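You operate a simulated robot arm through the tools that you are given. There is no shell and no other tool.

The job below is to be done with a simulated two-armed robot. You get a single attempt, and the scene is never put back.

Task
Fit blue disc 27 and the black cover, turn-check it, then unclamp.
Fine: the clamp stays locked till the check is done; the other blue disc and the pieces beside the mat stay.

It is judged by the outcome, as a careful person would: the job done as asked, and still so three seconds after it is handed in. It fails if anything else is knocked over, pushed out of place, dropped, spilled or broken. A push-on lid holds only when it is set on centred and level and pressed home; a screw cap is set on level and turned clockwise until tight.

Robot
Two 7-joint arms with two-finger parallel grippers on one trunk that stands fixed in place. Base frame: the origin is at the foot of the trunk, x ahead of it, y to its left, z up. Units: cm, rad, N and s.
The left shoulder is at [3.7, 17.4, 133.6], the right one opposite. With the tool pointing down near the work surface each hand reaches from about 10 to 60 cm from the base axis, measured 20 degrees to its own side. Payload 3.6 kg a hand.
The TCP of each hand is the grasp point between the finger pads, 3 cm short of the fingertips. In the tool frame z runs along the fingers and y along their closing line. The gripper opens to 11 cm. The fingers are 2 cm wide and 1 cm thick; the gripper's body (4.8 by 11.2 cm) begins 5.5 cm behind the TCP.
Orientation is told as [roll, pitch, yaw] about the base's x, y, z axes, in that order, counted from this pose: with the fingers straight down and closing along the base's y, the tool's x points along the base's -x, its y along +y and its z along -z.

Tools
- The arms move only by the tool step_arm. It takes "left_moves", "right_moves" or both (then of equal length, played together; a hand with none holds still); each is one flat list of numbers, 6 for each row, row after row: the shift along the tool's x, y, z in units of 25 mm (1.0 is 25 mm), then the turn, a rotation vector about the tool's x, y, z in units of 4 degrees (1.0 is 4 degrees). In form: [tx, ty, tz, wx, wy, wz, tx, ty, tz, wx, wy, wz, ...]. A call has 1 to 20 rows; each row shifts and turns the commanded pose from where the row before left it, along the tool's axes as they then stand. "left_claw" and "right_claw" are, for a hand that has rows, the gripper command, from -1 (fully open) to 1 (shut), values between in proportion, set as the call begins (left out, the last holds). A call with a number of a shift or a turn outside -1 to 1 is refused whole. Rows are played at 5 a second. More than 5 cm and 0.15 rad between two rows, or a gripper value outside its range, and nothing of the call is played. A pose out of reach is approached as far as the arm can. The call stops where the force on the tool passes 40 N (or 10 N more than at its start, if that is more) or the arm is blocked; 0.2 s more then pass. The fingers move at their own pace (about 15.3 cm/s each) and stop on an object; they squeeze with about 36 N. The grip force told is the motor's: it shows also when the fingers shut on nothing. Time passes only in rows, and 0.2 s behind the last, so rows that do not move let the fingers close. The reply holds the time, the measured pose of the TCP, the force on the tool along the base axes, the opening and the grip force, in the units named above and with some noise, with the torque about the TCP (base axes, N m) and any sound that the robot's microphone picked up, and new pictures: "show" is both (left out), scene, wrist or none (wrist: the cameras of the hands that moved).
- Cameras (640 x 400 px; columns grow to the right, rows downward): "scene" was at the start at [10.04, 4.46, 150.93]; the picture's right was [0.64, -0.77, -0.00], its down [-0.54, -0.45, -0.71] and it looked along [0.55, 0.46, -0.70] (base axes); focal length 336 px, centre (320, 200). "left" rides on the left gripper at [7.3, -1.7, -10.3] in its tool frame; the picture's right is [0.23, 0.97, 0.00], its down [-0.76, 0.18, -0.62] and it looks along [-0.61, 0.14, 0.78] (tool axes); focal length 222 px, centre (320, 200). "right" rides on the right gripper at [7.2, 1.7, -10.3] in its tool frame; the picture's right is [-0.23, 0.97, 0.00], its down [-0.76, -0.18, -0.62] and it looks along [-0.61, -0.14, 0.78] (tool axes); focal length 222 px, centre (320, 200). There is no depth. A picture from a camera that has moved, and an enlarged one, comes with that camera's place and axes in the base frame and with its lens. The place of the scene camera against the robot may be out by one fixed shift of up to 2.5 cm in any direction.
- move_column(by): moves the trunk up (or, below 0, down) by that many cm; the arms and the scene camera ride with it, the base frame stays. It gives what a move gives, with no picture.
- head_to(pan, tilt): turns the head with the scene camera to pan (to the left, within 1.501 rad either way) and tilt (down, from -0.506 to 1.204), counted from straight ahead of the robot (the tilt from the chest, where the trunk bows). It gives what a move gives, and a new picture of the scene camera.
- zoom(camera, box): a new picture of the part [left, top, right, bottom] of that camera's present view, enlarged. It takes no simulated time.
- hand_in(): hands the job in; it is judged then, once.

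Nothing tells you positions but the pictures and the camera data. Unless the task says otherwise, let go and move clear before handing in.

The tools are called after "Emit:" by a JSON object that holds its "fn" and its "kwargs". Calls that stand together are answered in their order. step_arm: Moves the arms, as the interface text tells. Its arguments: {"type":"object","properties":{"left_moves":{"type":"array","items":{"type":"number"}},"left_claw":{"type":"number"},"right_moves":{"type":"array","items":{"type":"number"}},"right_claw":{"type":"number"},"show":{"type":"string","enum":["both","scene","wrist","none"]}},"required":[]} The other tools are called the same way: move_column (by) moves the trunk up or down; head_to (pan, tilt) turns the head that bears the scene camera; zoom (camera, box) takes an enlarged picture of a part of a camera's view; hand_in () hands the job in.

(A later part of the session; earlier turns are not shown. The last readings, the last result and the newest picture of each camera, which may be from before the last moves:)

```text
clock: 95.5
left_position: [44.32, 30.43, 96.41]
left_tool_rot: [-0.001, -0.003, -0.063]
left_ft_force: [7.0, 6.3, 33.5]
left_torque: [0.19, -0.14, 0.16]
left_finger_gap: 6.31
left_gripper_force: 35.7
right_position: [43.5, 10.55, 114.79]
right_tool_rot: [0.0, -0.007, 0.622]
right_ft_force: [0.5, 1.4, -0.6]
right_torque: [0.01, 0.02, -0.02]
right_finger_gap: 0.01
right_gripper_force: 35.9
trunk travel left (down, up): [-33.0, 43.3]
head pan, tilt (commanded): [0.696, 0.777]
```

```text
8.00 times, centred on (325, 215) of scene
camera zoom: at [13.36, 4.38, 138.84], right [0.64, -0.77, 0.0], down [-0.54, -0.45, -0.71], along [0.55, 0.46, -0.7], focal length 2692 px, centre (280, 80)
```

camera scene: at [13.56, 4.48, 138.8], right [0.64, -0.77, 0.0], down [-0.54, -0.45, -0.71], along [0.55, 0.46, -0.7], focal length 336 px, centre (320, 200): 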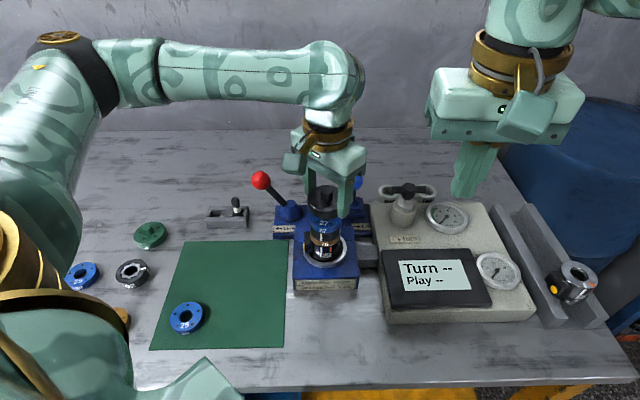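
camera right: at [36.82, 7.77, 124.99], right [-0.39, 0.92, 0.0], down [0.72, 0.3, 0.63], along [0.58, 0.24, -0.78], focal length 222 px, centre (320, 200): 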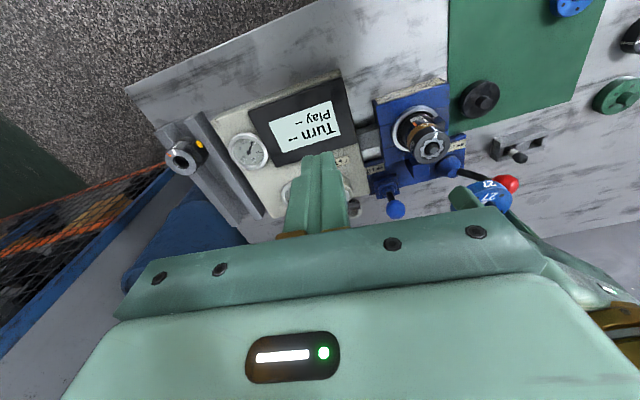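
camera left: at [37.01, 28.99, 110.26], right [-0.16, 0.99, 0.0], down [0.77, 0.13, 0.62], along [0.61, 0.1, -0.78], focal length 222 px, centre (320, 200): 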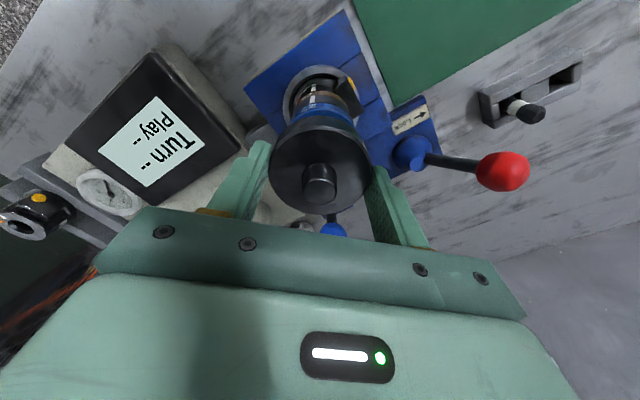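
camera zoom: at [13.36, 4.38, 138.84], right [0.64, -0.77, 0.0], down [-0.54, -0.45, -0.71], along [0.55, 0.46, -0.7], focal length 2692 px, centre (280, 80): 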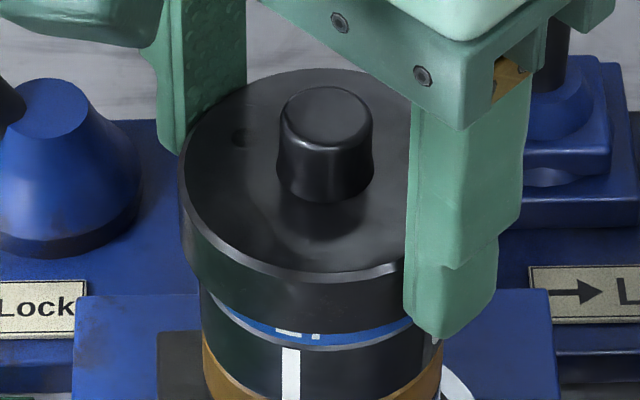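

At 33 N the cover does not move further but the grip begins to slip. I'll ease off, release, and press on the knob with closed fingertips instead.

Emit:
{"fn": "step_arm", "kwargs": {"left_moves": [0, 0, -0.06, 0, 0, 0, 0, 0, -0.03, 0, 0, 0], "show": "none"}}

Emit:
{"fn": "step_arm", "kwargs": {"left_moves": [0, 0, 0, 0, 0, 0, 0, 0, 0, 0, 0, 0, 0, 0, 0, 0, 0, 0], "left_claw": -0.5, "show": "none"}}

Emit:
{"fn": "step_arm", "kwargs": {"left_moves": [0, 0, -0.5, 0, 0, 0, 0, 0, -0.8, 0, 0, 0, 0, 0, -0.8, 0, 0, 0, 0, 0, -0.8, 0, 0, 0], "show": "none"}}

Emit:
{"fn": "zoom", "kwargs": {"camera": "scene", "box": [300, 195, 350, 245]}}

Emit:
{"fn": "zoom", "kwargs": {"camera": "right", "box": [405, 110, 475, 180]}}

Emit:
{"fn": "zoom", "kwargs": {"camera": "left", "box": [270, 70, 370, 150]}}

```text
clock: 96.1
left_position: [44.4, 30.4, 96.36]
left_tool_rot: [-0.001, 0.001, -0.066]
left_ft_force: [8.1, 5.1, 17.7]
left_torque: [0.12, -0.7, 0.11]
left_finger_gap: 6.31
left_gripper_force: 36.7
right_position: [43.57, 10.76, 114.72]
right_tool_rot: [0.004, -0.006, 0.626]
right_ft_force: [0.5, -0.9, 0.8]
right_torque: [-0.02, 0.03, -0.01]
right_finger_gap: 0.0
right_gripper_force: 36.2
trunk travel left (down, up): [-33.0, 43.3]
head pan, tilt (commanded): [0.696, 0.777]
```

```text
clock: 96.9
left_position: [44.44, 30.33, 96.39]
left_tool_rot: [-0.002, 0.001, -0.066]
left_ft_force: [-0.2, 0.2, 0.8]
left_torque: [0.0, -0.01, 0.0]
left_finger_gap: 8.25
left_gripper_force: 0.0
right_position: [43.63, 10.58, 114.75]
right_tool_rot: [0.003, -0.009, 0.625]
right_ft_force: [0.2, 0.4, 0.5]
right_torque: [-0.02, 0.01, 0.02]
right_finger_gap: 0.01
right_gripper_force: 36.3
trunk travel left (down, up): [-33.0, 43.3]
head pan, tilt (commanded): [0.696, 0.777]
```

```text
clock: 97.9
left_position: [44.52, 30.44, 103.73]
left_tool_rot: [0.0, 0.001, -0.066]
left_ft_force: [0.5, 0.2, 0.2]
left_torque: [-0.02, 0.01, 0.0]
left_finger_gap: 8.24
left_gripper_force: 0.1
right_position: [43.65, 10.67, 114.82]
right_tool_rot: [0.003, -0.007, 0.623]
right_ft_force: [-0.5, -0.4, 0.9]
right_torque: [0.02, -0.01, -0.03]
right_finger_gap: 0.01
right_gripper_force: 35.7
trunk travel left (down, up): [-33.0, 43.3]
head pan, tilt (commanded): [0.696, 0.777]
```

```text
8.00 times, centred on (325, 220) of scene
camera zoom: at [13.52, 4.44, 138.8], right [0.64, -0.77, 0.0], down [-0.54, -0.45, -0.71], along [0.55, 0.46, -0.7], focal length 2692 px, centre (280, 40)
```

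zoom: 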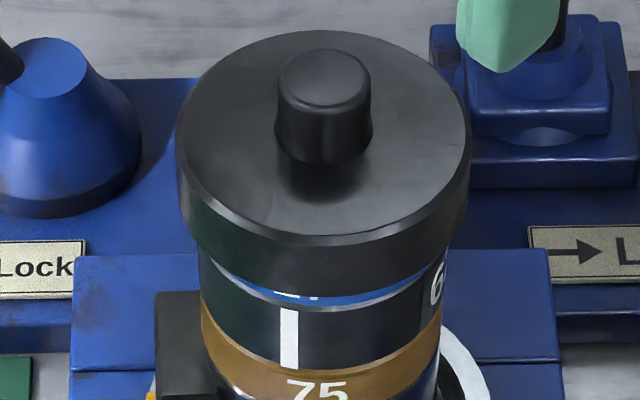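

```text
5.71 times, centred on (440, 145) of right
camera zoom: at [36.78, 7.73, 125.02], right [-0.39, 0.92, 0.0], down [0.72, 0.3, 0.63], along [0.58, 0.24, -0.78], focal length 1269 px, centre (-366, 514)
```

zoom: 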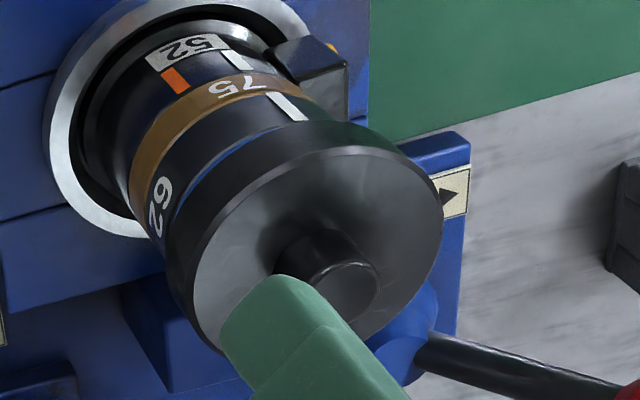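

```text
5.00 times, centred on (320, 110) of left
camera zoom: at [37.12, 29.17, 114.09], right [-0.16, 0.99, 0.0], down [0.77, 0.13, 0.62], along [0.61, 0.1, -0.78], focal length 1111 px, centre (320, 650)
```

zoom: 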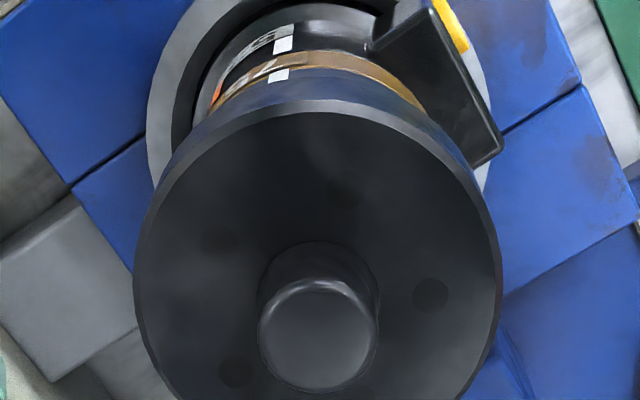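

The cover sits level and centred with its skirt partly over the disc. Now I close the fingers and press straight down on the knob.

Emit:
{"fn": "step_arm", "kwargs": {"left_moves": [0.04, 0, 0, 0, 0, 0, 0, 0, 0, 0, 0, 0, 0, 0, 0, 0, 0, 0, 0, 0, 0, 0, 0, 0], "left_claw": 1, "show": "none"}}

Emit:
{"fn": "step_arm", "kwargs": {"left_moves": [0, 0, 0.5, 0, 0, 0, 0, 0, 0.5, 0, 0, 0, 0, 0, 0.3, 0, 0, 0, 0, 0, 0, 0, 0, 0], "show": "none"}}

Emit:
{"fn": "zoom", "kwargs": {"camera": "scene", "box": [295, 170, 355, 240]}}

Emit:
{"fn": "zoom", "kwargs": {"camera": "left", "box": [255, 90, 385, 220]}}

Emit:
{"fn": "zoom", "kwargs": {"camera": "right", "box": [400, 105, 500, 205]}}

```text
clock: 98.9
left_position: [44.51, 30.58, 103.71]
left_tool_rot: [0.0, 0.0, -0.065]
left_ft_force: [-0.2, -0.3, 0.7]
left_torque: [0.01, 0.0, -0.02]
left_finger_gap: 0.01
left_gripper_force: 35.8
right_position: [43.57, 10.69, 114.72]
right_tool_rot: [0.003, -0.007, 0.625]
right_ft_force: [-0.1, 0.3, -0.1]
right_torque: [-0.01, -0.01, 0.02]
right_finger_gap: 0.02
right_gripper_force: 36.1
trunk travel left (down, up): [-33.0, 43.3]
head pan, tilt (commanded): [0.696, 0.777]
```

```text
clock: 99.9
left_position: [44.23, 30.44, 100.26]
left_tool_rot: [-0.004, 0.001, -0.067]
left_ft_force: [-0.5, -0.1, 0.4]
left_torque: [-0.01, 0.0, 0.03]
left_finger_gap: 0.0
left_gripper_force: 36.3
right_position: [43.69, 10.64, 114.87]
right_tool_rot: [0.004, -0.009, 0.625]
right_ft_force: [0.1, 0.3, 0.4]
right_torque: [0.03, 0.02, -0.01]
right_finger_gap: 0.01
right_gripper_force: 35.9
trunk travel left (down, up): [-33.0, 43.3]
head pan, tilt (commanded): [0.696, 0.777]
```

```text
5.71 times, centred on (325, 205) of scene
camera zoom: at [13.54, 4.45, 138.8], right [0.64, -0.77, 0.0], down [-0.54, -0.45, -0.71], along [0.55, 0.46, -0.7], focal length 1923 px, centre (291, 171)
```

zoom: 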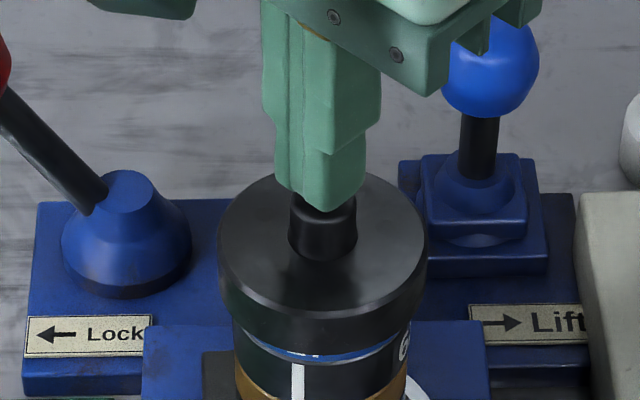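

```text
3.08 times, centred on (320, 155) of left
camera zoom: at [36.93, 29.2, 110.59], right [-0.16, 0.99, 0.0], down [0.77, 0.13, 0.62], along [0.61, 0.1, -0.78], focal length 684 px, centre (320, 338)
```

zoom: 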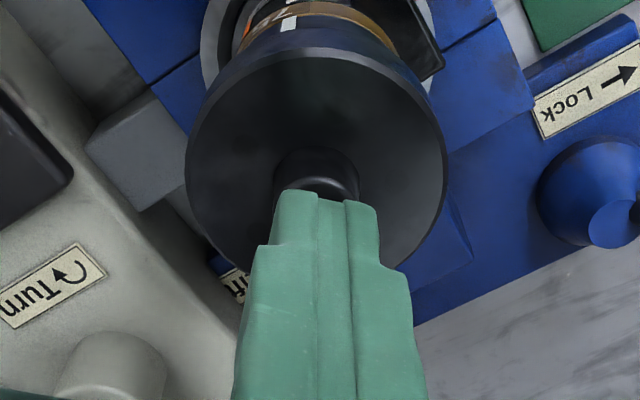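

```text
4.00 times, centred on (450, 155) of right
camera zoom: at [36.79, 7.75, 125.01], right [-0.39, 0.92, 0.0], down [0.72, 0.3, 0.63], along [0.58, 0.24, -0.78], focal length 888 px, centre (-200, 380)
```

zoom: 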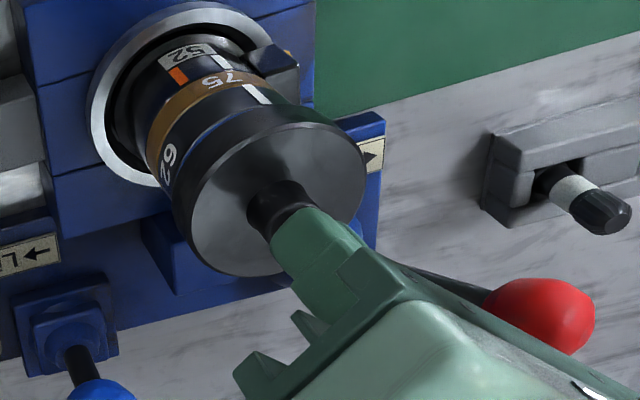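

The closed fingertips are about 3 mm beyond the knob centre in both x and y; shifting back so the press is central.

Emit:
{"fn": "step_arm", "kwargs": {"left_moves": [0.112, -0.128, 0, 0, 0, 0, 0, 0, 0, 0, 0, 0], "show": "none"}}

Emit:
{"fn": "zoom", "kwargs": {"camera": "scene", "box": [305, 190, 345, 235]}}

Emit:
{"fn": "zoom", "kwargs": {"camera": "left", "box": [255, 90, 385, 220]}}

Emit:
{"fn": "zoom", "kwargs": {"camera": "right", "box": [400, 105, 500, 205]}}

```text
clock: 100.5
left_position: [44.12, 29.99, 100.31]
left_tool_rot: [-0.002, 0.002, -0.066]
left_ft_force: [0.9, -0.3, 0.2]
left_torque: [-0.01, 0.01, 0.0]
left_finger_gap: 0.0
left_gripper_force: 36.4
right_position: [43.68, 10.72, 114.74]
right_tool_rot: [0.004, -0.005, 0.625]
right_ft_force: [-0.5, 0.0, -0.5]
right_torque: [0.01, 0.0, 0.01]
right_finger_gap: 0.02
right_gripper_force: 36.1
trunk travel left (down, up): [-33.0, 43.3]
head pan, tilt (commanded): [0.696, 0.777]
```

```text
8.89 times, centred on (325, 212) of scene
camera zoom: at [13.55, 4.46, 138.8], right [0.64, -0.77, 0.0], down [-0.54, -0.45, -0.71], along [0.55, 0.46, -0.7], focal length 2992 px, centre (276, 89)
```

zoom: 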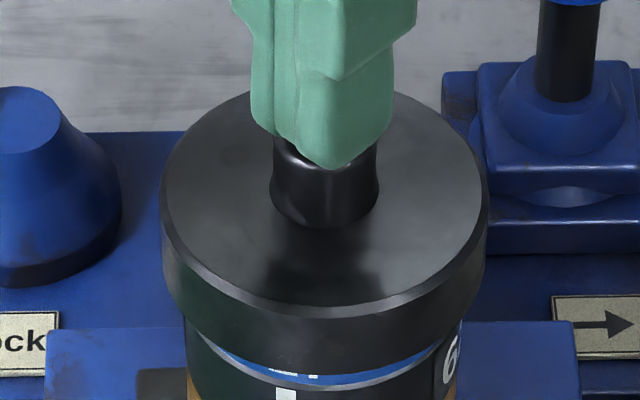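

```text
3.08 times, centred on (320, 155) of left
camera zoom: at [36.59, 28.89, 110.6], right [-0.16, 0.99, 0.0], down [0.77, 0.13, 0.62], along [0.61, 0.1, -0.78], focal length 684 px, centre (320, 338)
```

zoom: 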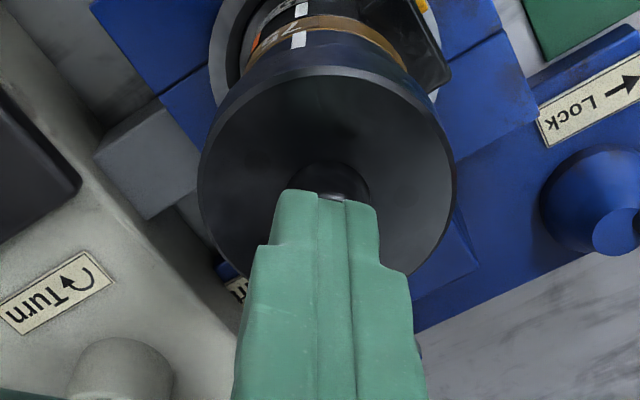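

```text
4.00 times, centred on (450, 155) of right
camera zoom: at [36.8, 7.76, 125.0], right [-0.39, 0.92, 0.0], down [0.72, 0.3, 0.63], along [0.58, 0.24, -0.78], focal length 888 px, centre (-200, 380)
```

zoom: 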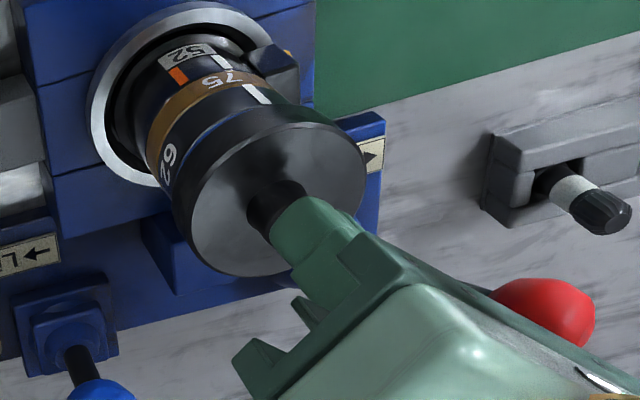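

Centred on the knob. Pressing down now.

Emit:
{"fn": "step_arm", "kwargs": {"left_moves": [0, 0, 0.12, 0, 0, 0, 0, 0, 0.08, 0, 0, 0, 0, 0, 0.06, 0, 0, 0, 0, 0, 0.04, 0, 0, 0, 0, 0, 0.04, 0, 0, 0], "show": "none"}}

Emit:
{"fn": "zoom", "kwargs": {"camera": "scene", "box": [305, 195, 345, 240]}}

```text
clock: 101.7
left_position: [43.98, 30.02, 99.81]
left_tool_rot: [0.0, -0.006, -0.063]
left_ft_force: [5.1, 6.6, 38.5]
left_torque: [0.25, -0.15, 0.0]
left_finger_gap: 0.01
left_gripper_force: 36.2
right_position: [43.56, 10.63, 114.96]
right_tool_rot: [0.002, -0.009, 0.625]
right_ft_force: [0.5, -0.2, -0.1]
right_torque: [0.0, -0.02, 0.05]
right_finger_gap: 0.0
right_gripper_force: 35.7
trunk travel left (down, up): [-33.0, 43.3]
head pan, tilt (commanded): [0.696, 0.777]
```

```text
8.89 times, centred on (325, 218) of scene
camera zoom: at [13.31, 4.37, 138.88], right [0.64, -0.77, 0.0], down [-0.54, -0.45, -0.71], along [0.55, 0.46, -0.7], focal length 2992 px, centre (276, 44)
```

zoom: 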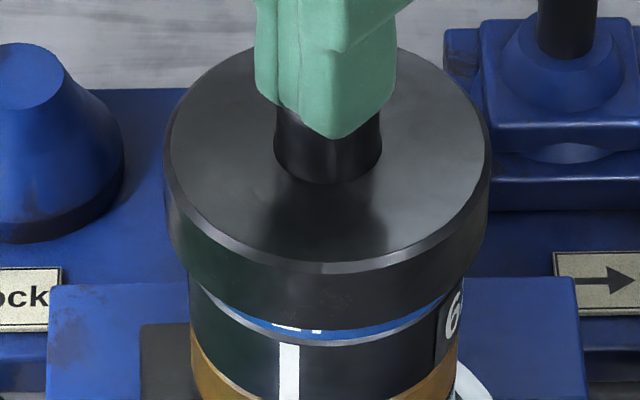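

38 N applied with no click yet. Escalating the press in small steps.

Emit:
{"fn": "step_arm", "kwargs": {"left_moves": [0, 0, 0.04, 0, 0, 0, 0, 0, 0.03, 0, 0, 0], "show": "none"}}

Emit:
{"fn": "zoom", "kwargs": {"camera": "scene", "box": [305, 195, 345, 240]}}

```text
clock: 102.2
left_position: [44.01, 30.1, 99.89]
left_tool_rot: [-0.001, -0.011, -0.067]
left_ft_force: [-7.2, 2.2, 22.0]
left_torque: [0.08, 0.33, 0.0]
left_finger_gap: 0.0
left_gripper_force: 35.6
right_position: [43.39, 10.68, 114.85]
right_tool_rot: [0.002, -0.009, 0.625]
right_ft_force: [1.3, 0.3, 0.2]
right_torque: [0.03, -0.02, 0.02]
right_finger_gap: 0.01
right_gripper_force: 35.7
trunk travel left (down, up): [-33.0, 43.3]
head pan, tilt (commanded): [0.696, 0.777]
stopped in row 2 (left hand): the force on the tool passed its limit at 51 N (the readings are from after the stop); the commanded pose is now the measured one
```

```text
8.89 times, centred on (325, 218) of scene
camera zoom: at [13.26, 4.39, 138.8], right [0.64, -0.77, 0.0], down [-0.54, -0.45, -0.71], along [0.55, 0.46, -0.7], focal length 2992 px, centre (276, 44)
```

zoom: 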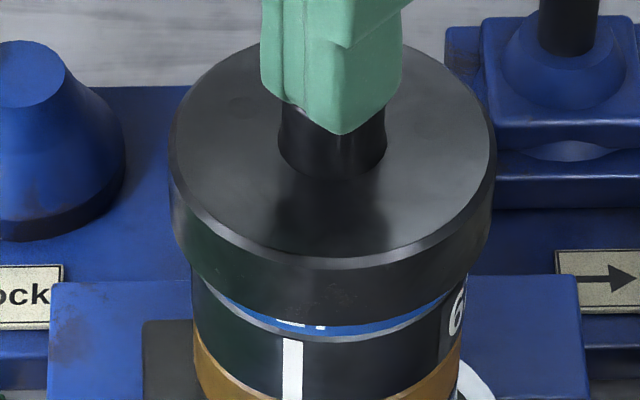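

At over 50 N nothing moves further; from the underside view the inner floor is ~0.5 cm deep, matching the present overlap, so the cover is bottomed on the disc. I rise and check it's level.

Emit:
{"fn": "step_arm", "kwargs": {"left_moves": [0, 0, -0.3, 0, 0, 0, 0, 0, -0.8, 0, 0, 0, 0, 0, -0.8, 0, 0, 0, 0, 0, -0.8, 0, 0, 0, 0, 0, -0.8, 0, 0, 0], "show": "both"}}

Emit:
{"fn": "zoom", "kwargs": {"camera": "scene", "box": [305, 195, 345, 245]}}

Emit:
{"fn": "zoom", "kwargs": {"camera": "right", "box": [405, 110, 465, 170]}}

Emit:
{"fn": "zoom", "kwargs": {"camera": "scene", "box": [370, 175, 540, 330]}}

```text
clock: 103.4
left_position: [44.33, 30.28, 108.35]
left_tool_rot: [0.0, -0.004, -0.066]
left_ft_force: [0.7, 0.1, -0.3]
left_torque: [0.03, 0.04, 0.02]
left_finger_gap: 0.0
left_gripper_force: 35.6
right_position: [43.67, 10.66, 114.88]
right_tool_rot: [0.004, -0.009, 0.625]
right_ft_force: [-0.7, -0.7, -0.5]
right_torque: [0.03, -0.03, -0.02]
right_finger_gap: 0.0
right_gripper_force: 35.6
trunk travel left (down, up): [-33.0, 43.3]
head pan, tilt (commanded): [0.696, 0.777]
camera scene: at [13.54, 4.44, 138.8], right [0.64, -0.77, 0.0], down [-0.54, -0.45, -0.71], along [0.55, 0.46, -0.7], focal length 336 px, centre (320, 200)
camera left: at [36.83, 28.89, 118.68], right [-0.16, 0.99, 0.0], down [0.77, 0.13, 0.63], along [0.62, 0.1, -0.78], focal length 222 px, centre (320, 200)
```

scene: 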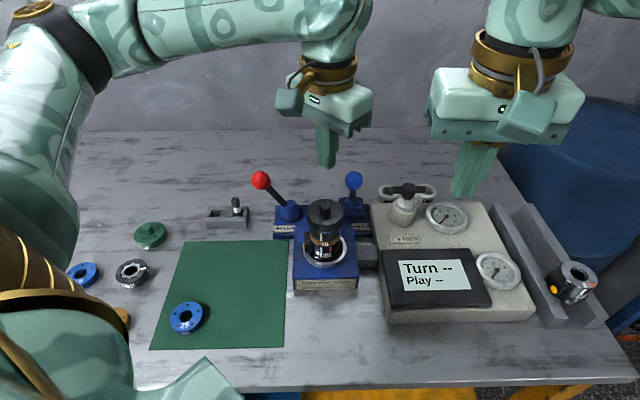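
left: 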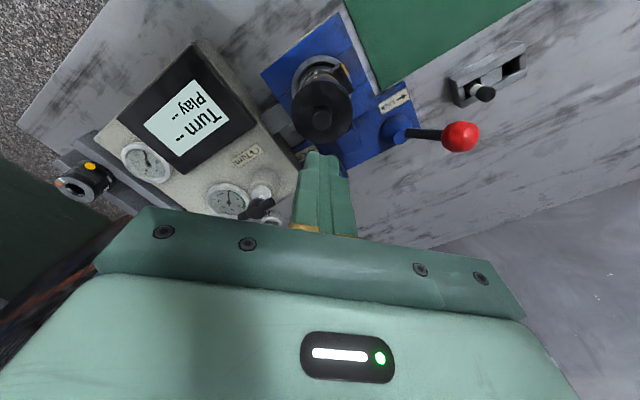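

```text
8.00 times, centred on (325, 220) of scene
camera zoom: at [13.54, 4.44, 138.8], right [0.64, -0.77, 0.0], down [-0.54, -0.45, -0.71], along [0.55, 0.46, -0.7], focal length 2692 px, centre (280, 40)
```

zoom: 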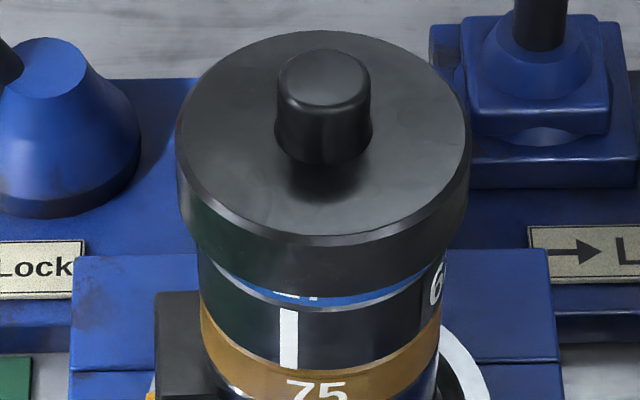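

```text
6.67 times, centred on (435, 140) of right
camera zoom: at [36.8, 7.73, 125.01], right [-0.39, 0.92, 0.0], down [0.72, 0.3, 0.63], along [0.58, 0.24, -0.78], focal length 1481 px, centre (-447, 600)
```

zoom: 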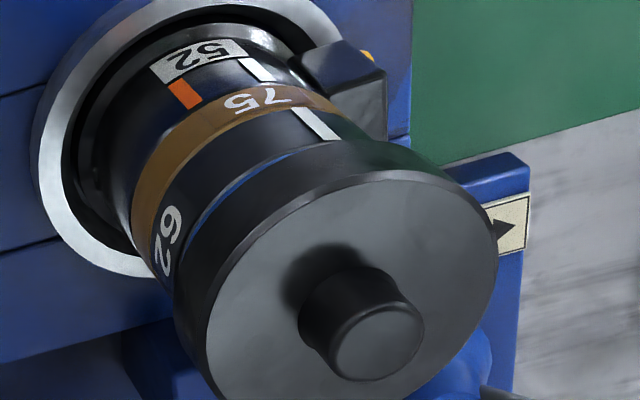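

```text
2.58 times, centred on (455, 252) of scene
camera zoom: at [13.54, 4.44, 138.8], right [0.64, -0.77, 0.0], down [-0.54, -0.45, -0.71], along [0.55, 0.46, -0.7], focal length 868 px, centre (-28, 64)
```

zoom: 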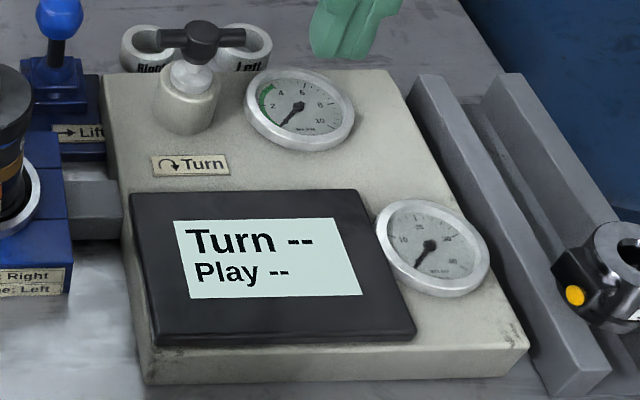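

Cover sits level and centred. Next comes the turn-check: the T-handle at (61, 23) needs a lower, bowed trunk for reach, so I first move the left hand up and clear of the stack and retract the right hand.

Emit:
{"fn": "step_arm", "kwargs": {"left_moves": [0, 0, -0.6, 0, 0, 0, 0, 0, -0.6, 0, 0, 0, -0.329, -0.311, -0.3, 0, 0, 0, -0.329, -0.311, -0.3, 0, 0, 0, -0.329, -0.311, -0.3, 0, 0, 0, -0.329, -0.311, -0.3, 0, 0, 0, -0.329, -0.311, -0.3, 0, 0, 0, -0.329, -0.311, -0.3, 0, 0, 0, -0.329, -0.311, -0.2, 0, 0, 0, -0.329, -0.311, -0.2, 0, 0, 0, -0.329, -0.311, -0.2, 0, 0, 0, -0.329, -0.311, -0.2, 0, 0, 0], "right_moves": [0.52, -0.777, -0.267, 0, 0, 0, 0.52, -0.777, -0.267, 0, 0, 0, 0.52, -0.777, -0.267, 0, 0, 0, 0.52, -0.777, -0.267, 0, 0, 0, 0.52, -0.777, -0.267, 0, 0, 0, 0.52, -0.777, -0.267, 0, 0, 0, 0.52, -0.777, -0.267, 0, 0, 0, 0.52, -0.777, -0.267, 0, 0, 0, 0.52, -0.777, -0.267, 0, 0, 0, 0.52, -0.777, -0.267, 0, 0, 0, 0.52, -0.777, -0.267, 0, 0, 0, 0.52, -0.777, -0.267, 0, 0, 0], "show": "scene"}}

```text
clock: 106.0
left_position: [51.69, 21.81, 117.9]
left_tool_rot: [0.0, -0.006, -0.064]
left_ft_force: [-0.3, -0.7, 0.3]
left_torque: [-0.01, -0.01, 0.0]
left_finger_gap: 0.0
left_gripper_force: 35.5
right_position: [43.89, 2.47, 117.2]
right_tool_rot: [0.003, -0.015, 0.617]
right_ft_force: [0.1, 1.5, 0.3]
right_torque: [-0.03, -0.02, 0.0]
right_finger_gap: 0.01
right_gripper_force: 36.2
right hand out of reach, approached as far as the arm can: row 4, 5, 6, 7, 8, 9, 10, 11, 12
trunk travel left (down, up): [-33.0, 43.3]
head pan, tilt (commanded): [0.696, 0.777]
camera scene: at [13.56, 4.41, 138.8], right [0.64, -0.77, 0.0], down [-0.54, -0.45, -0.71], along [0.55, 0.46, -0.7], focal length 336 px, centre (320, 200)
```

scene: 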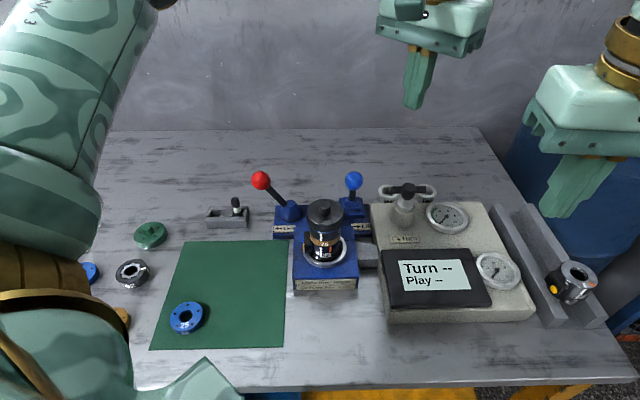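

The right hand's yaw limits it there; I rotate it back straight and then move it to the right.

Emit:
{"fn": "step_arm", "kwargs": {"right_moves": [0, 0, 0, 0, 0, 1, 0, 0, 0, 0, 0, 1, 0, 0, 0, 0, 0, 1, 0, 0, 0, 0, 0, 1, 0, 0, 0, 0, 0, 1, 0, 0, 0, 0, 0, 1, 0, 0, 0, 0, 0, 1, 0, 0, 0, 0, 0, 1, 0, 0, 0, 0, 0, 1, -0.04, -0.8, -0.12, 0, 0, 0, -0.04, -0.8, -0.12, 0, 0, 0, -0.04, -0.8, -0.12, 0, 0, 0, -0.04, -0.8, -0.12, 0, 0, 0, -0.04, -0.8, -0.12, 0, 0, 0, -0.04, -0.8, -0.12, 0, 0, 0, -0.04, -0.8, -0.12, 0, 0, 0, -0.04, -0.8, -0.12, 0, 0, 0, -0.04, -0.8, -0.12, 0, 0, 0, -0.04, -0.8, -0.12, 0, 0, 0], "show": "scene"}}

```text
clock: 110.0
left_position: [51.66, 21.82, 117.92]
left_tool_rot: [0.0, -0.007, -0.065]
left_ft_force: [-0.5, 0.3, 0.9]
left_torque: [-0.02, -0.01, 0.0]
left_finger_gap: 0.0
left_gripper_force: 36.0
right_position: [44.74, -17.6, 120.31]
right_tool_rot: [0.007, -0.002, -0.004]
right_ft_force: [-0.1, -0.2, 0.2]
right_torque: [0.0, 0.03, 0.06]
right_finger_gap: 0.03
right_gripper_force: 35.6
trunk travel left (down, up): [-33.0, 43.3]
head pan, tilt (commanded): [0.696, 0.777]
camera scene: at [13.53, 4.37, 138.8], right [0.64, -0.77, 0.0], down [-0.54, -0.45, -0.71], along [0.55, 0.46, -0.7], focal length 336 px, centre (320, 200)
```

scene: 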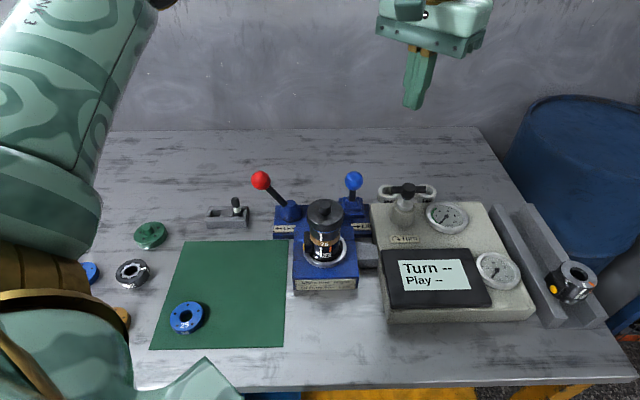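

Right hand is clear. Now I lower the trunk in steps, checking that nothing gets close.

Emit:
{"fn": "move_column", "kwargs": {"by": -6}}

Emit:
{"fn": "zoom", "kwargs": {"camera": "scene", "box": [0, 0, 640, 400]}}

```text
clock: 111.0
left_position: [51.6, 21.76, 112.11]
left_tool_rot: [-0.004, -0.007, -0.065]
left_ft_force: [-0.2, 1.3, -0.2]
left_torque: [-0.01, -0.03, 0.01]
left_finger_gap: 0.0
left_gripper_force: 36.3
right_position: [44.56, -17.66, 114.19]
right_tool_rot: [0.007, -0.005, -0.004]
right_ft_force: [-0.8, 0.1, -0.3]
right_torque: [0.03, 0.01, -0.01]
right_finger_gap: 0.0
right_gripper_force: 35.9
trunk travel left (down, up): [-27.0, 49.3]
head pan, tilt (commanded): [0.696, 0.777]
```

```text
1.00 times, centred on (320, 200) of scene (not enlarged: the box is as wide or as high as the picture)
camera zoom: at [15.96, 4.43, 132.69], right [0.64, -0.77, 0.0], down [-0.54, -0.45, -0.71], along [0.55, 0.46, -0.7], focal length 336 px, centre (320, 200)
```

zoom: 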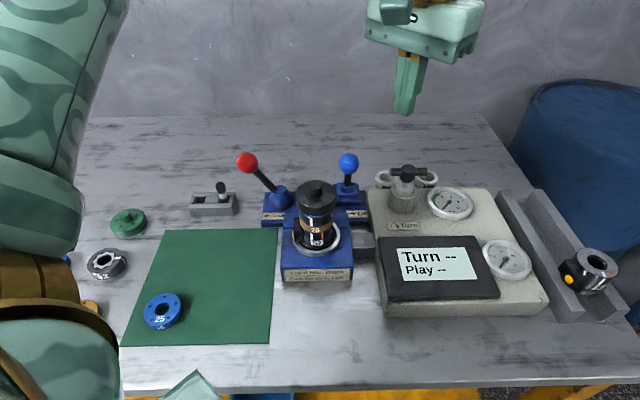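

I look left with the head to check the left elbow's clearance above the pieces there.

Emit:
{"fn": "head_to", "kwargs": {"pan": 1.3, "tilt": 0.9}}

```text
clock: 112.0
left_position: [51.73, 21.86, 111.98]
left_tool_rot: [-0.001, -0.007, -0.065]
left_ft_force: [-0.2, -0.3, 0.8]
left_torque: [0.05, -0.01, 0.02]
left_finger_gap: 0.02
left_gripper_force: 35.8
right_position: [44.65, -17.63, 113.98]
right_tool_rot: [0.007, -0.003, -0.004]
right_ft_force: [0.6, -0.2, 0.6]
right_torque: [-0.02, 0.0, 0.02]
right_finger_gap: 0.0
right_gripper_force: 35.8
trunk travel left (down, up): [-27.0, 49.3]
head pan, tilt (commanded): [1.3, 0.901]
camera scene: at [11.79, 6.46, 131.7], right [0.96, -0.27, 0.0], down [-0.21, -0.75, -0.62], along [0.17, 0.6, -0.78], focal length 336 px, centre (320, 200)
```

scene: 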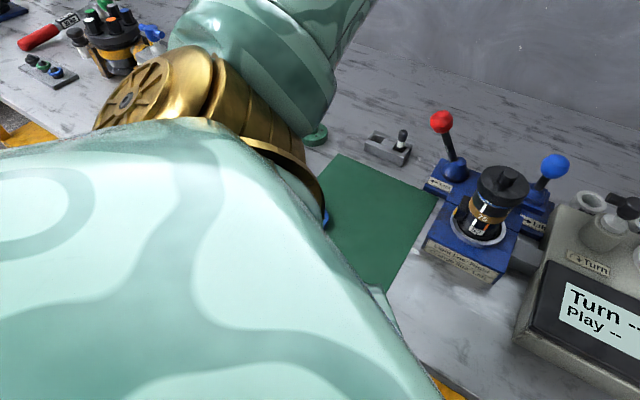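

The left upper arm rises from the shoulder well above the table, so lowering is safe. I lower the trunk further and point the head at the tester.

Emit:
{"fn": "move_column", "kwargs": {"by": -8}}

Emit:
{"fn": "head_to", "kwargs": {"pan": 0.5, "tilt": 0.72}}

```text
clock: 113.2
left_position: [51.65, 21.79, 104.12]
left_tool_rot: [-0.002, -0.008, -0.065]
left_ft_force: [-0.5, 0.5, -0.5]
left_torque: [0.0, -0.07, -0.05]
left_finger_gap: 0.0
left_gripper_force: 35.9
right_position: [44.58, -17.66, 106.23]
right_tool_rot: [0.004, -0.003, -0.004]
right_ft_force: [-0.4, 0.9, 0.4]
right_torque: [0.02, -0.03, 0.01]
right_finger_gap: 0.01
right_gripper_force: 35.5
trunk travel left (down, up): [-19.0, 57.3]
head pan, tilt (commanded): [1.3, 0.901]
```

```text
clock: 114.3
left_position: [51.81, 21.75, 104.05]
left_tool_rot: [-0.001, -0.004, -0.065]
left_ft_force: [-0.7, 0.2, 0.4]
left_torque: [0.0, -0.03, 0.0]
left_finger_gap: 0.02
left_gripper_force: 36.2
right_position: [44.66, -17.54, 106.06]
right_tool_rot: [0.007, -0.005, -0.003]
right_ft_force: [0.1, -0.4, 0.5]
right_torque: [0.04, -0.01, -0.03]
right_finger_gap: 0.02
right_gripper_force: 35.7
trunk travel left (down, up): [-19.0, 57.3]
head pan, tilt (commanded): [0.499, 0.721]
camera scene: at [21.2, 3.21, 124.83], right [0.48, -0.88, 0.0], down [-0.58, -0.32, -0.75], along [0.66, 0.36, -0.66], focal length 336 px, centre (320, 200)
```

scene: 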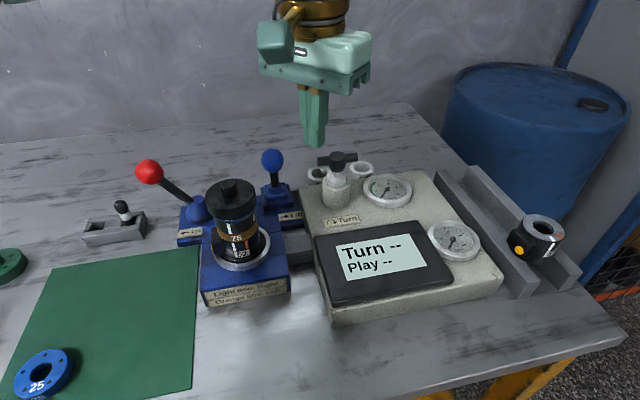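

Emit:
{"fn": "zoom", "kwargs": {"camera": "scene", "box": [295, 140, 415, 235]}}

Emit:
{"fn": "zoom", "kwargs": {"camera": "scene", "box": [305, 145, 375, 200]}}

Emit:
{"fn": "zoom", "kwargs": {"camera": "left", "box": [200, 60, 440, 240]}}

Emit:
{"fn": "zoom", "kwargs": {"camera": "scene", "box": [195, 170, 275, 275]}}

```text
4.21 times, centred on (355, 188) of scene
camera zoom: at [21.2, 3.21, 124.83], right [0.48, -0.88, 0.0], down [-0.58, -0.32, -0.75], along [0.66, 0.36, -0.66], focal length 1417 px, centre (173, 253)
```

zoom: 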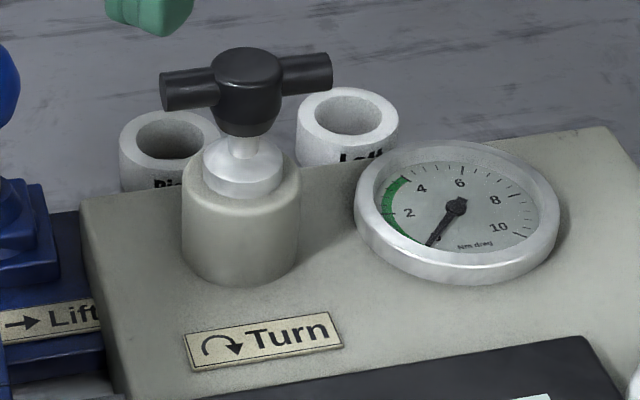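

```text
7.27 times, centred on (340, 172) of scene
camera zoom: at [21.2, 3.21, 124.83], right [0.48, -0.88, 0.0], down [-0.58, -0.32, -0.75], along [0.66, 0.36, -0.66], focal length 2448 px, centre (174, 400)
```

zoom: 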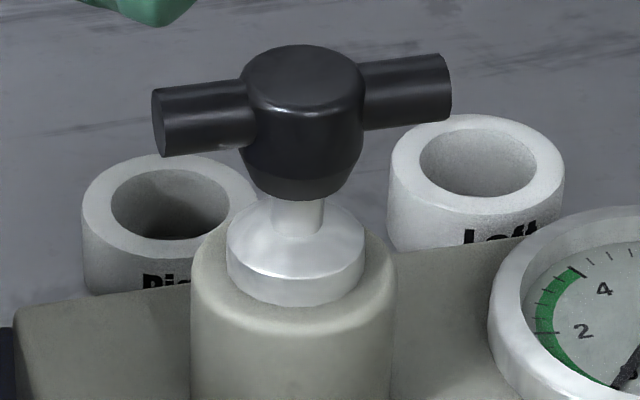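

```text
2.22 times, centred on (320, 150) of left
camera zoom: at [44.29, 20.58, 114.25], right [-0.16, 0.99, 0.0], down [0.77, 0.13, 0.63], along [0.62, 0.1, -0.78], focal length 494 px, centre (320, 311)
```

zoom: 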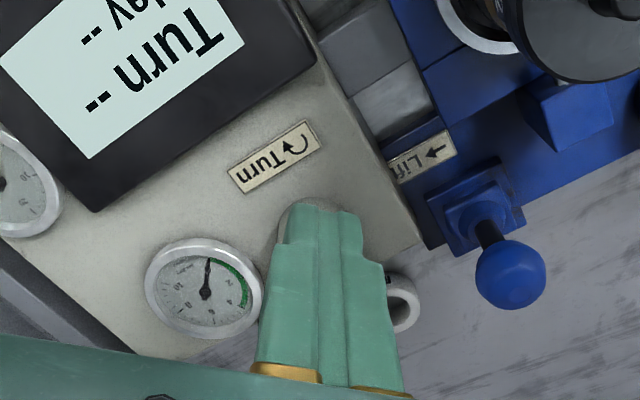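

```text
3.81 times, centred on (235, 222) of scene
camera zoom: at [21.2, 3.21, 124.83], right [0.48, -0.88, 0.0], down [-0.58, -0.32, -0.75], along [0.66, 0.36, -0.66], focal length 1282 px, centre (644, 114)
```

zoom: 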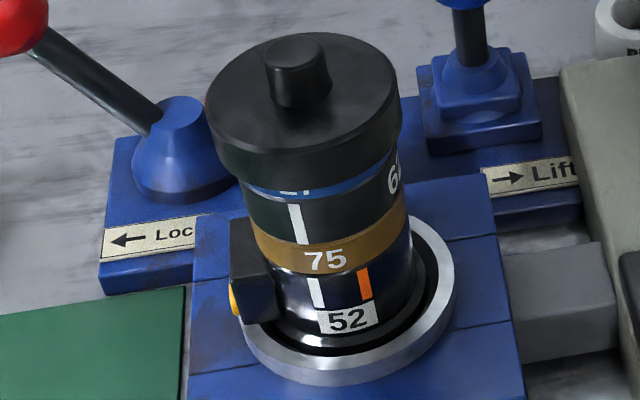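

T-handle hub ≈2.7 cm, bar ≈6.8 cm along the table's left–right line, clockwise label. I'll use the closed fingers as a post to push the bar's left end away (clockwise). First move in front of it at a safe height.

Emit:
{"fn": "step_arm", "kwargs": {"left_moves": [-0.54, 0.136, 0.3, 0, 0, 0, -0.54, 0.136, 0.3, 0, 0, 0, -0.54, 0.136, 0.3, 0, 0, 0, -0.54, 0.136, 0.3, 0, 0, 0, 0, 0, 0, 0, 0, 0], "show": "both"}}

Emit:
{"fn": "zoom", "kwargs": {"camera": "scene", "box": [280, 90, 400, 210]}}

Emit:
{"fn": "zoom", "kwargs": {"camera": "left", "box": [220, 80, 420, 240]}}

```text
clock: 115.5
left_position: [57.16, 22.89, 101.03]
left_tool_rot: [0.001, -0.007, -0.066]
left_ft_force: [0.3, -0.1, 0.7]
left_torque: [0.02, -0.01, 0.01]
left_finger_gap: 0.0
left_gripper_force: 35.8
right_position: [44.61, -17.67, 106.19]
right_tool_rot: [0.007, -0.003, -0.005]
right_ft_force: [-0.3, -0.9, 0.1]
right_torque: [0.02, -0.03, -0.01]
right_finger_gap: 0.0
right_gripper_force: 36.2
trunk travel left (down, up): [-19.0, 57.3]
head pan, tilt (commanded): [0.499, 0.721]
camera scene: at [21.19, 3.21, 124.84], right [0.48, -0.88, 0.0], down [-0.58, -0.32, -0.75], along [0.66, 0.36, -0.66], focal length 336 px, centre (320, 200)
camera left: at [49.71, 21.64, 111.27], right [-0.16, 0.99, 0.0], down [0.77, 0.13, 0.63], along [0.62, 0.1, -0.78], focal length 222 px, centre (320, 200)
```

scene: 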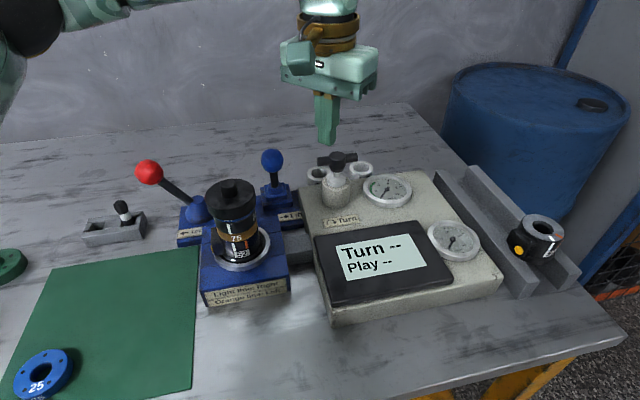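
left: 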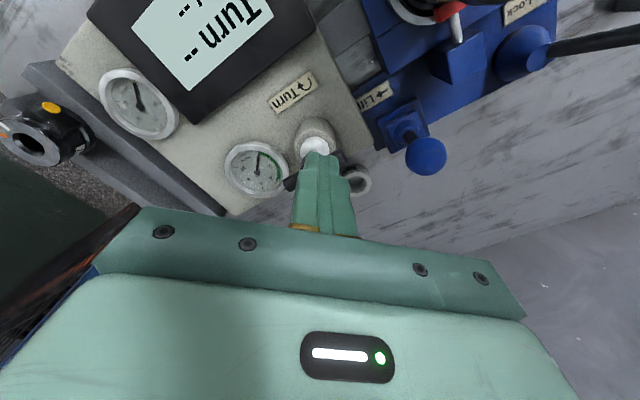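

```text
3.33 times, centred on (340, 150) of scene
camera zoom: at [21.19, 3.21, 124.84], right [0.48, -0.88, 0.0], down [-0.58, -0.32, -0.75], along [0.66, 0.36, -0.66], focal length 1122 px, centre (253, 367)
```

zoom: 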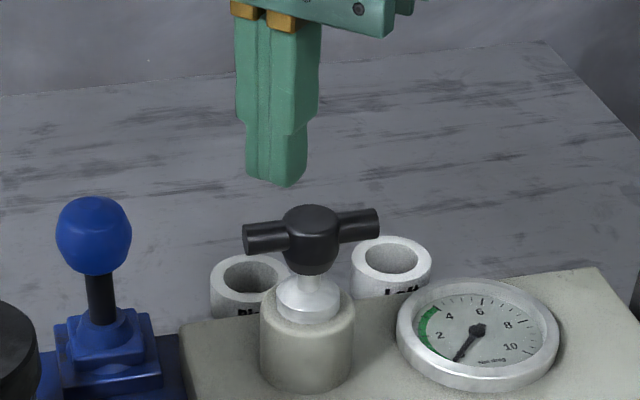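

```text
2.50 times, centred on (320, 160) of left
camera zoom: at [49.71, 21.64, 111.27], right [-0.16, 0.99, 0.0], down [0.77, 0.13, 0.63], along [0.62, 0.1, -0.78], focal length 555 px, centre (320, 300)
```

zoom: 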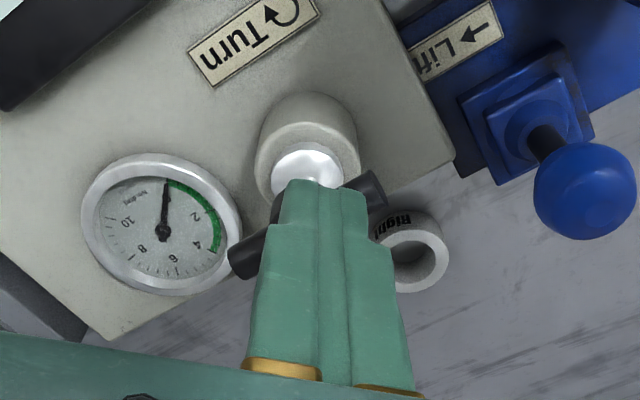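

Reach is fine. Lowering the closed fingers in front of the bar's left half (about 1 cm clearance).

Emit:
{"fn": "step_arm", "kwargs": {"left_moves": [0, 0, 0.74, 0, 0, 0, 0, 0, 0.74, 0, 0, 0, 0, 0, 0.74, 0, 0, 0, 0, 0, 0.7, 0, 0, 0, 0, 0, 0, 0, 0, 0], "show": "both"}}

Emit:
{"fn": "zoom", "kwargs": {"camera": "scene", "box": [290, 120, 390, 220]}}

Emit:
{"fn": "zoom", "kwargs": {"camera": "left", "box": [250, 90, 400, 230]}}

```text
clock: 116.7
left_position: [57.26, 22.74, 93.85]
left_tool_rot: [-0.001, -0.004, -0.066]
left_ft_force: [0.3, 0.7, 0.4]
left_torque: [0.01, -0.01, -0.04]
left_finger_gap: 0.0
left_gripper_force: 36.6
right_position: [44.69, -17.65, 106.2]
right_tool_rot: [0.006, -0.003, -0.003]
right_ft_force: [0.0, 0.5, 0.7]
right_torque: [0.04, -0.01, 0.03]
right_finger_gap: 0.0
right_gripper_force: 36.2
trunk travel left (down, up): [-19.0, 57.3]
head pan, tilt (commanded): [0.499, 0.721]
camera scene: at [21.2, 3.2, 124.83], right [0.48, -0.88, 0.0], down [-0.58, -0.32, -0.75], along [0.66, 0.36, -0.66], focal length 336 px, centre (320, 200)
camera left: at [49.74, 21.59, 104.05], right [-0.16, 0.99, 0.0], down [0.77, 0.13, 0.63], along [0.62, 0.1, -0.78], focal length 222 px, centre (320, 200)
```

scene: 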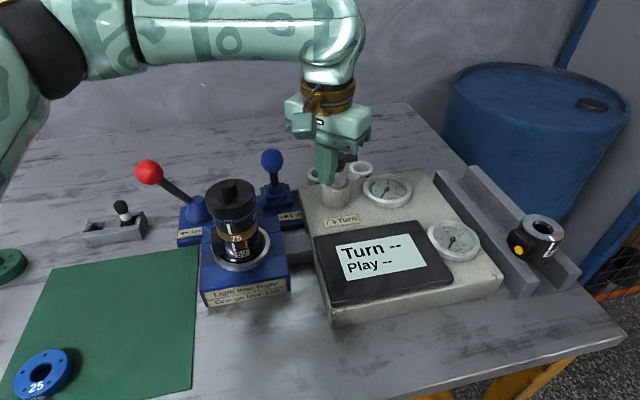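
left: 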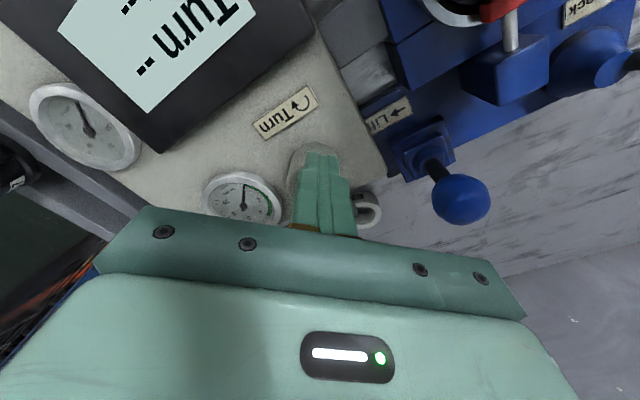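

```text
4.00 times, centred on (340, 170) of scene
camera zoom: at [21.2, 3.2, 124.83], right [0.48, -0.88, 0.0], down [-0.58, -0.32, -0.75], along [0.66, 0.36, -0.66], focal length 1346 px, centre (240, 320)
```

zoom: 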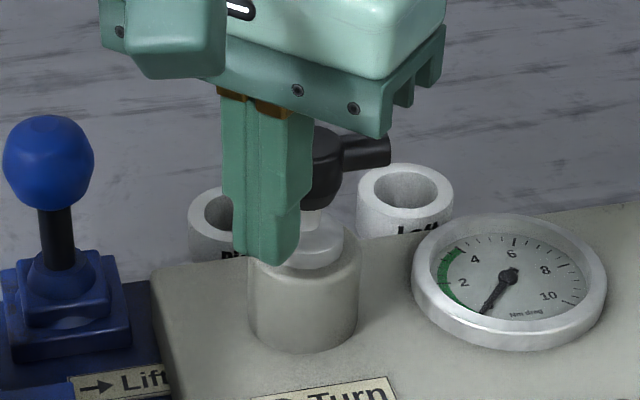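

```text
2.86 times, centred on (325, 160) of left
camera zoom: at [49.74, 21.59, 104.05], right [-0.16, 0.99, 0.0], down [0.77, 0.13, 0.63], along [0.62, 0.1, -0.78], focal length 635 px, centre (306, 314)
```

zoom: 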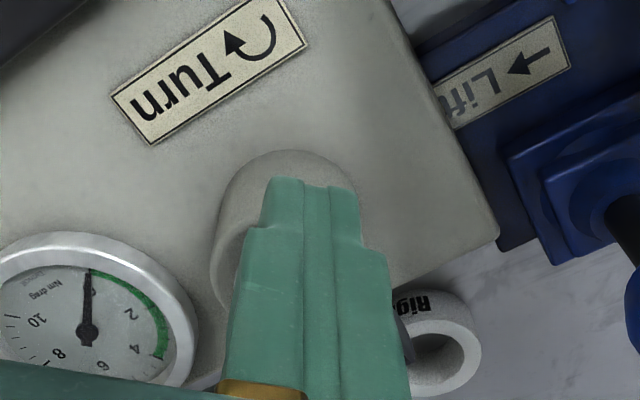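

Now pushing the bar's left end along an arc (clockwise), first about 40°.

Emit:
{"fn": "step_arm", "kwargs": {"left_moves": [-0.132, 0.151, 0, 0, 0, 0, -0.133, 0.151, 0, 0, 0, 0, -0.09, 0.236, 0, 0, 0, 0, -0.091, 0.237, 0, 0, 0, 0, -0.198, 0.183, 0, 0, 0, 0, -0.199, 0.184, 0, 0, 0, 0], "show": "both"}}

Emit:
{"fn": "zoom", "kwargs": {"camera": "scene", "box": [290, 120, 390, 220]}}

Emit:
{"fn": "zoom", "kwargs": {"camera": "scene", "box": [310, 160, 490, 310]}}

```text
clock: 118.1
left_position: [59.65, 25.73, 93.78]
left_tool_rot: [-0.001, -0.007, -0.064]
left_ft_force: [1.7, 3.3, 0.0]
left_torque: [0.01, 0.01, 0.02]
left_finger_gap: 0.0
left_gripper_force: 36.2
right_position: [44.67, -17.61, 106.14]
right_tool_rot: [0.006, -0.002, -0.003]
right_ft_force: [0.5, 0.7, 0.4]
right_torque: [0.03, 0.02, -0.02]
right_finger_gap: 0.0
right_gripper_force: 36.0
trunk travel left (down, up): [-19.0, 57.3]
head pan, tilt (commanded): [0.499, 0.721]
camera scene: at [21.25, 3.22, 124.82], right [0.48, -0.88, 0.0], down [-0.58, -0.32, -0.75], along [0.66, 0.36, -0.66], focal length 336 px, centre (320, 200)
camera left: at [52.1, 24.41, 104.1], right [-0.17, 0.99, 0.0], down [0.77, 0.13, 0.63], along [0.62, 0.1, -0.78], focal length 222 px, centre (320, 200)
```

scene: 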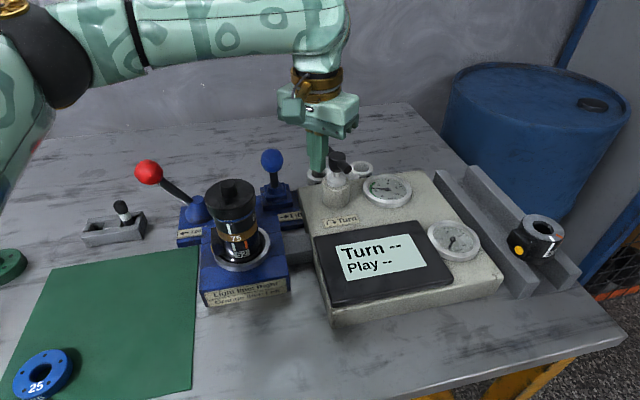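
left: 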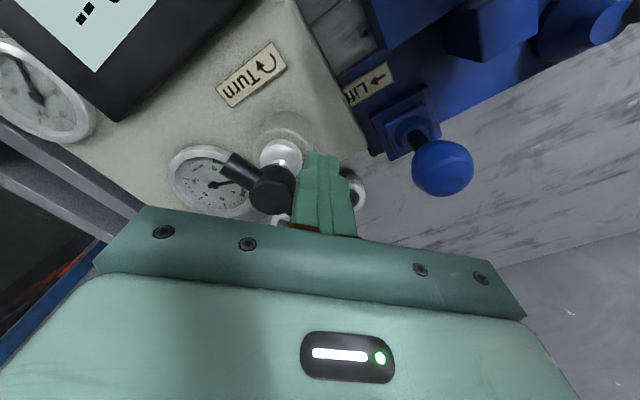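

```text
4.00 times, centred on (340, 170) of scene
camera zoom: at [21.25, 3.22, 124.82], right [0.48, -0.88, 0.0], down [-0.58, -0.32, -0.75], along [0.66, 0.36, -0.66], focal length 1346 px, centre (240, 320)
```

zoom: 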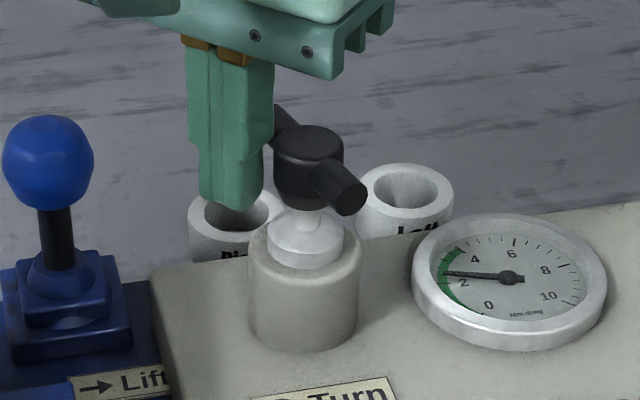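

```text
2.67 times, centred on (400, 235) of scene
camera zoom: at [21.25, 3.22, 124.82], right [0.48, -0.88, 0.0], down [-0.58, -0.32, -0.75], along [0.66, 0.36, -0.66], focal length 897 px, centre (107, 107)
```

zoom: 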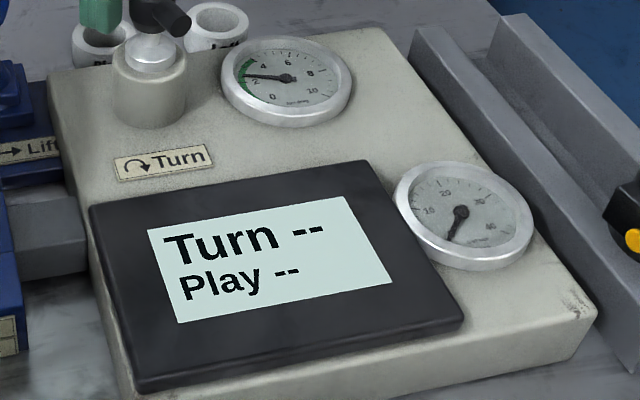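

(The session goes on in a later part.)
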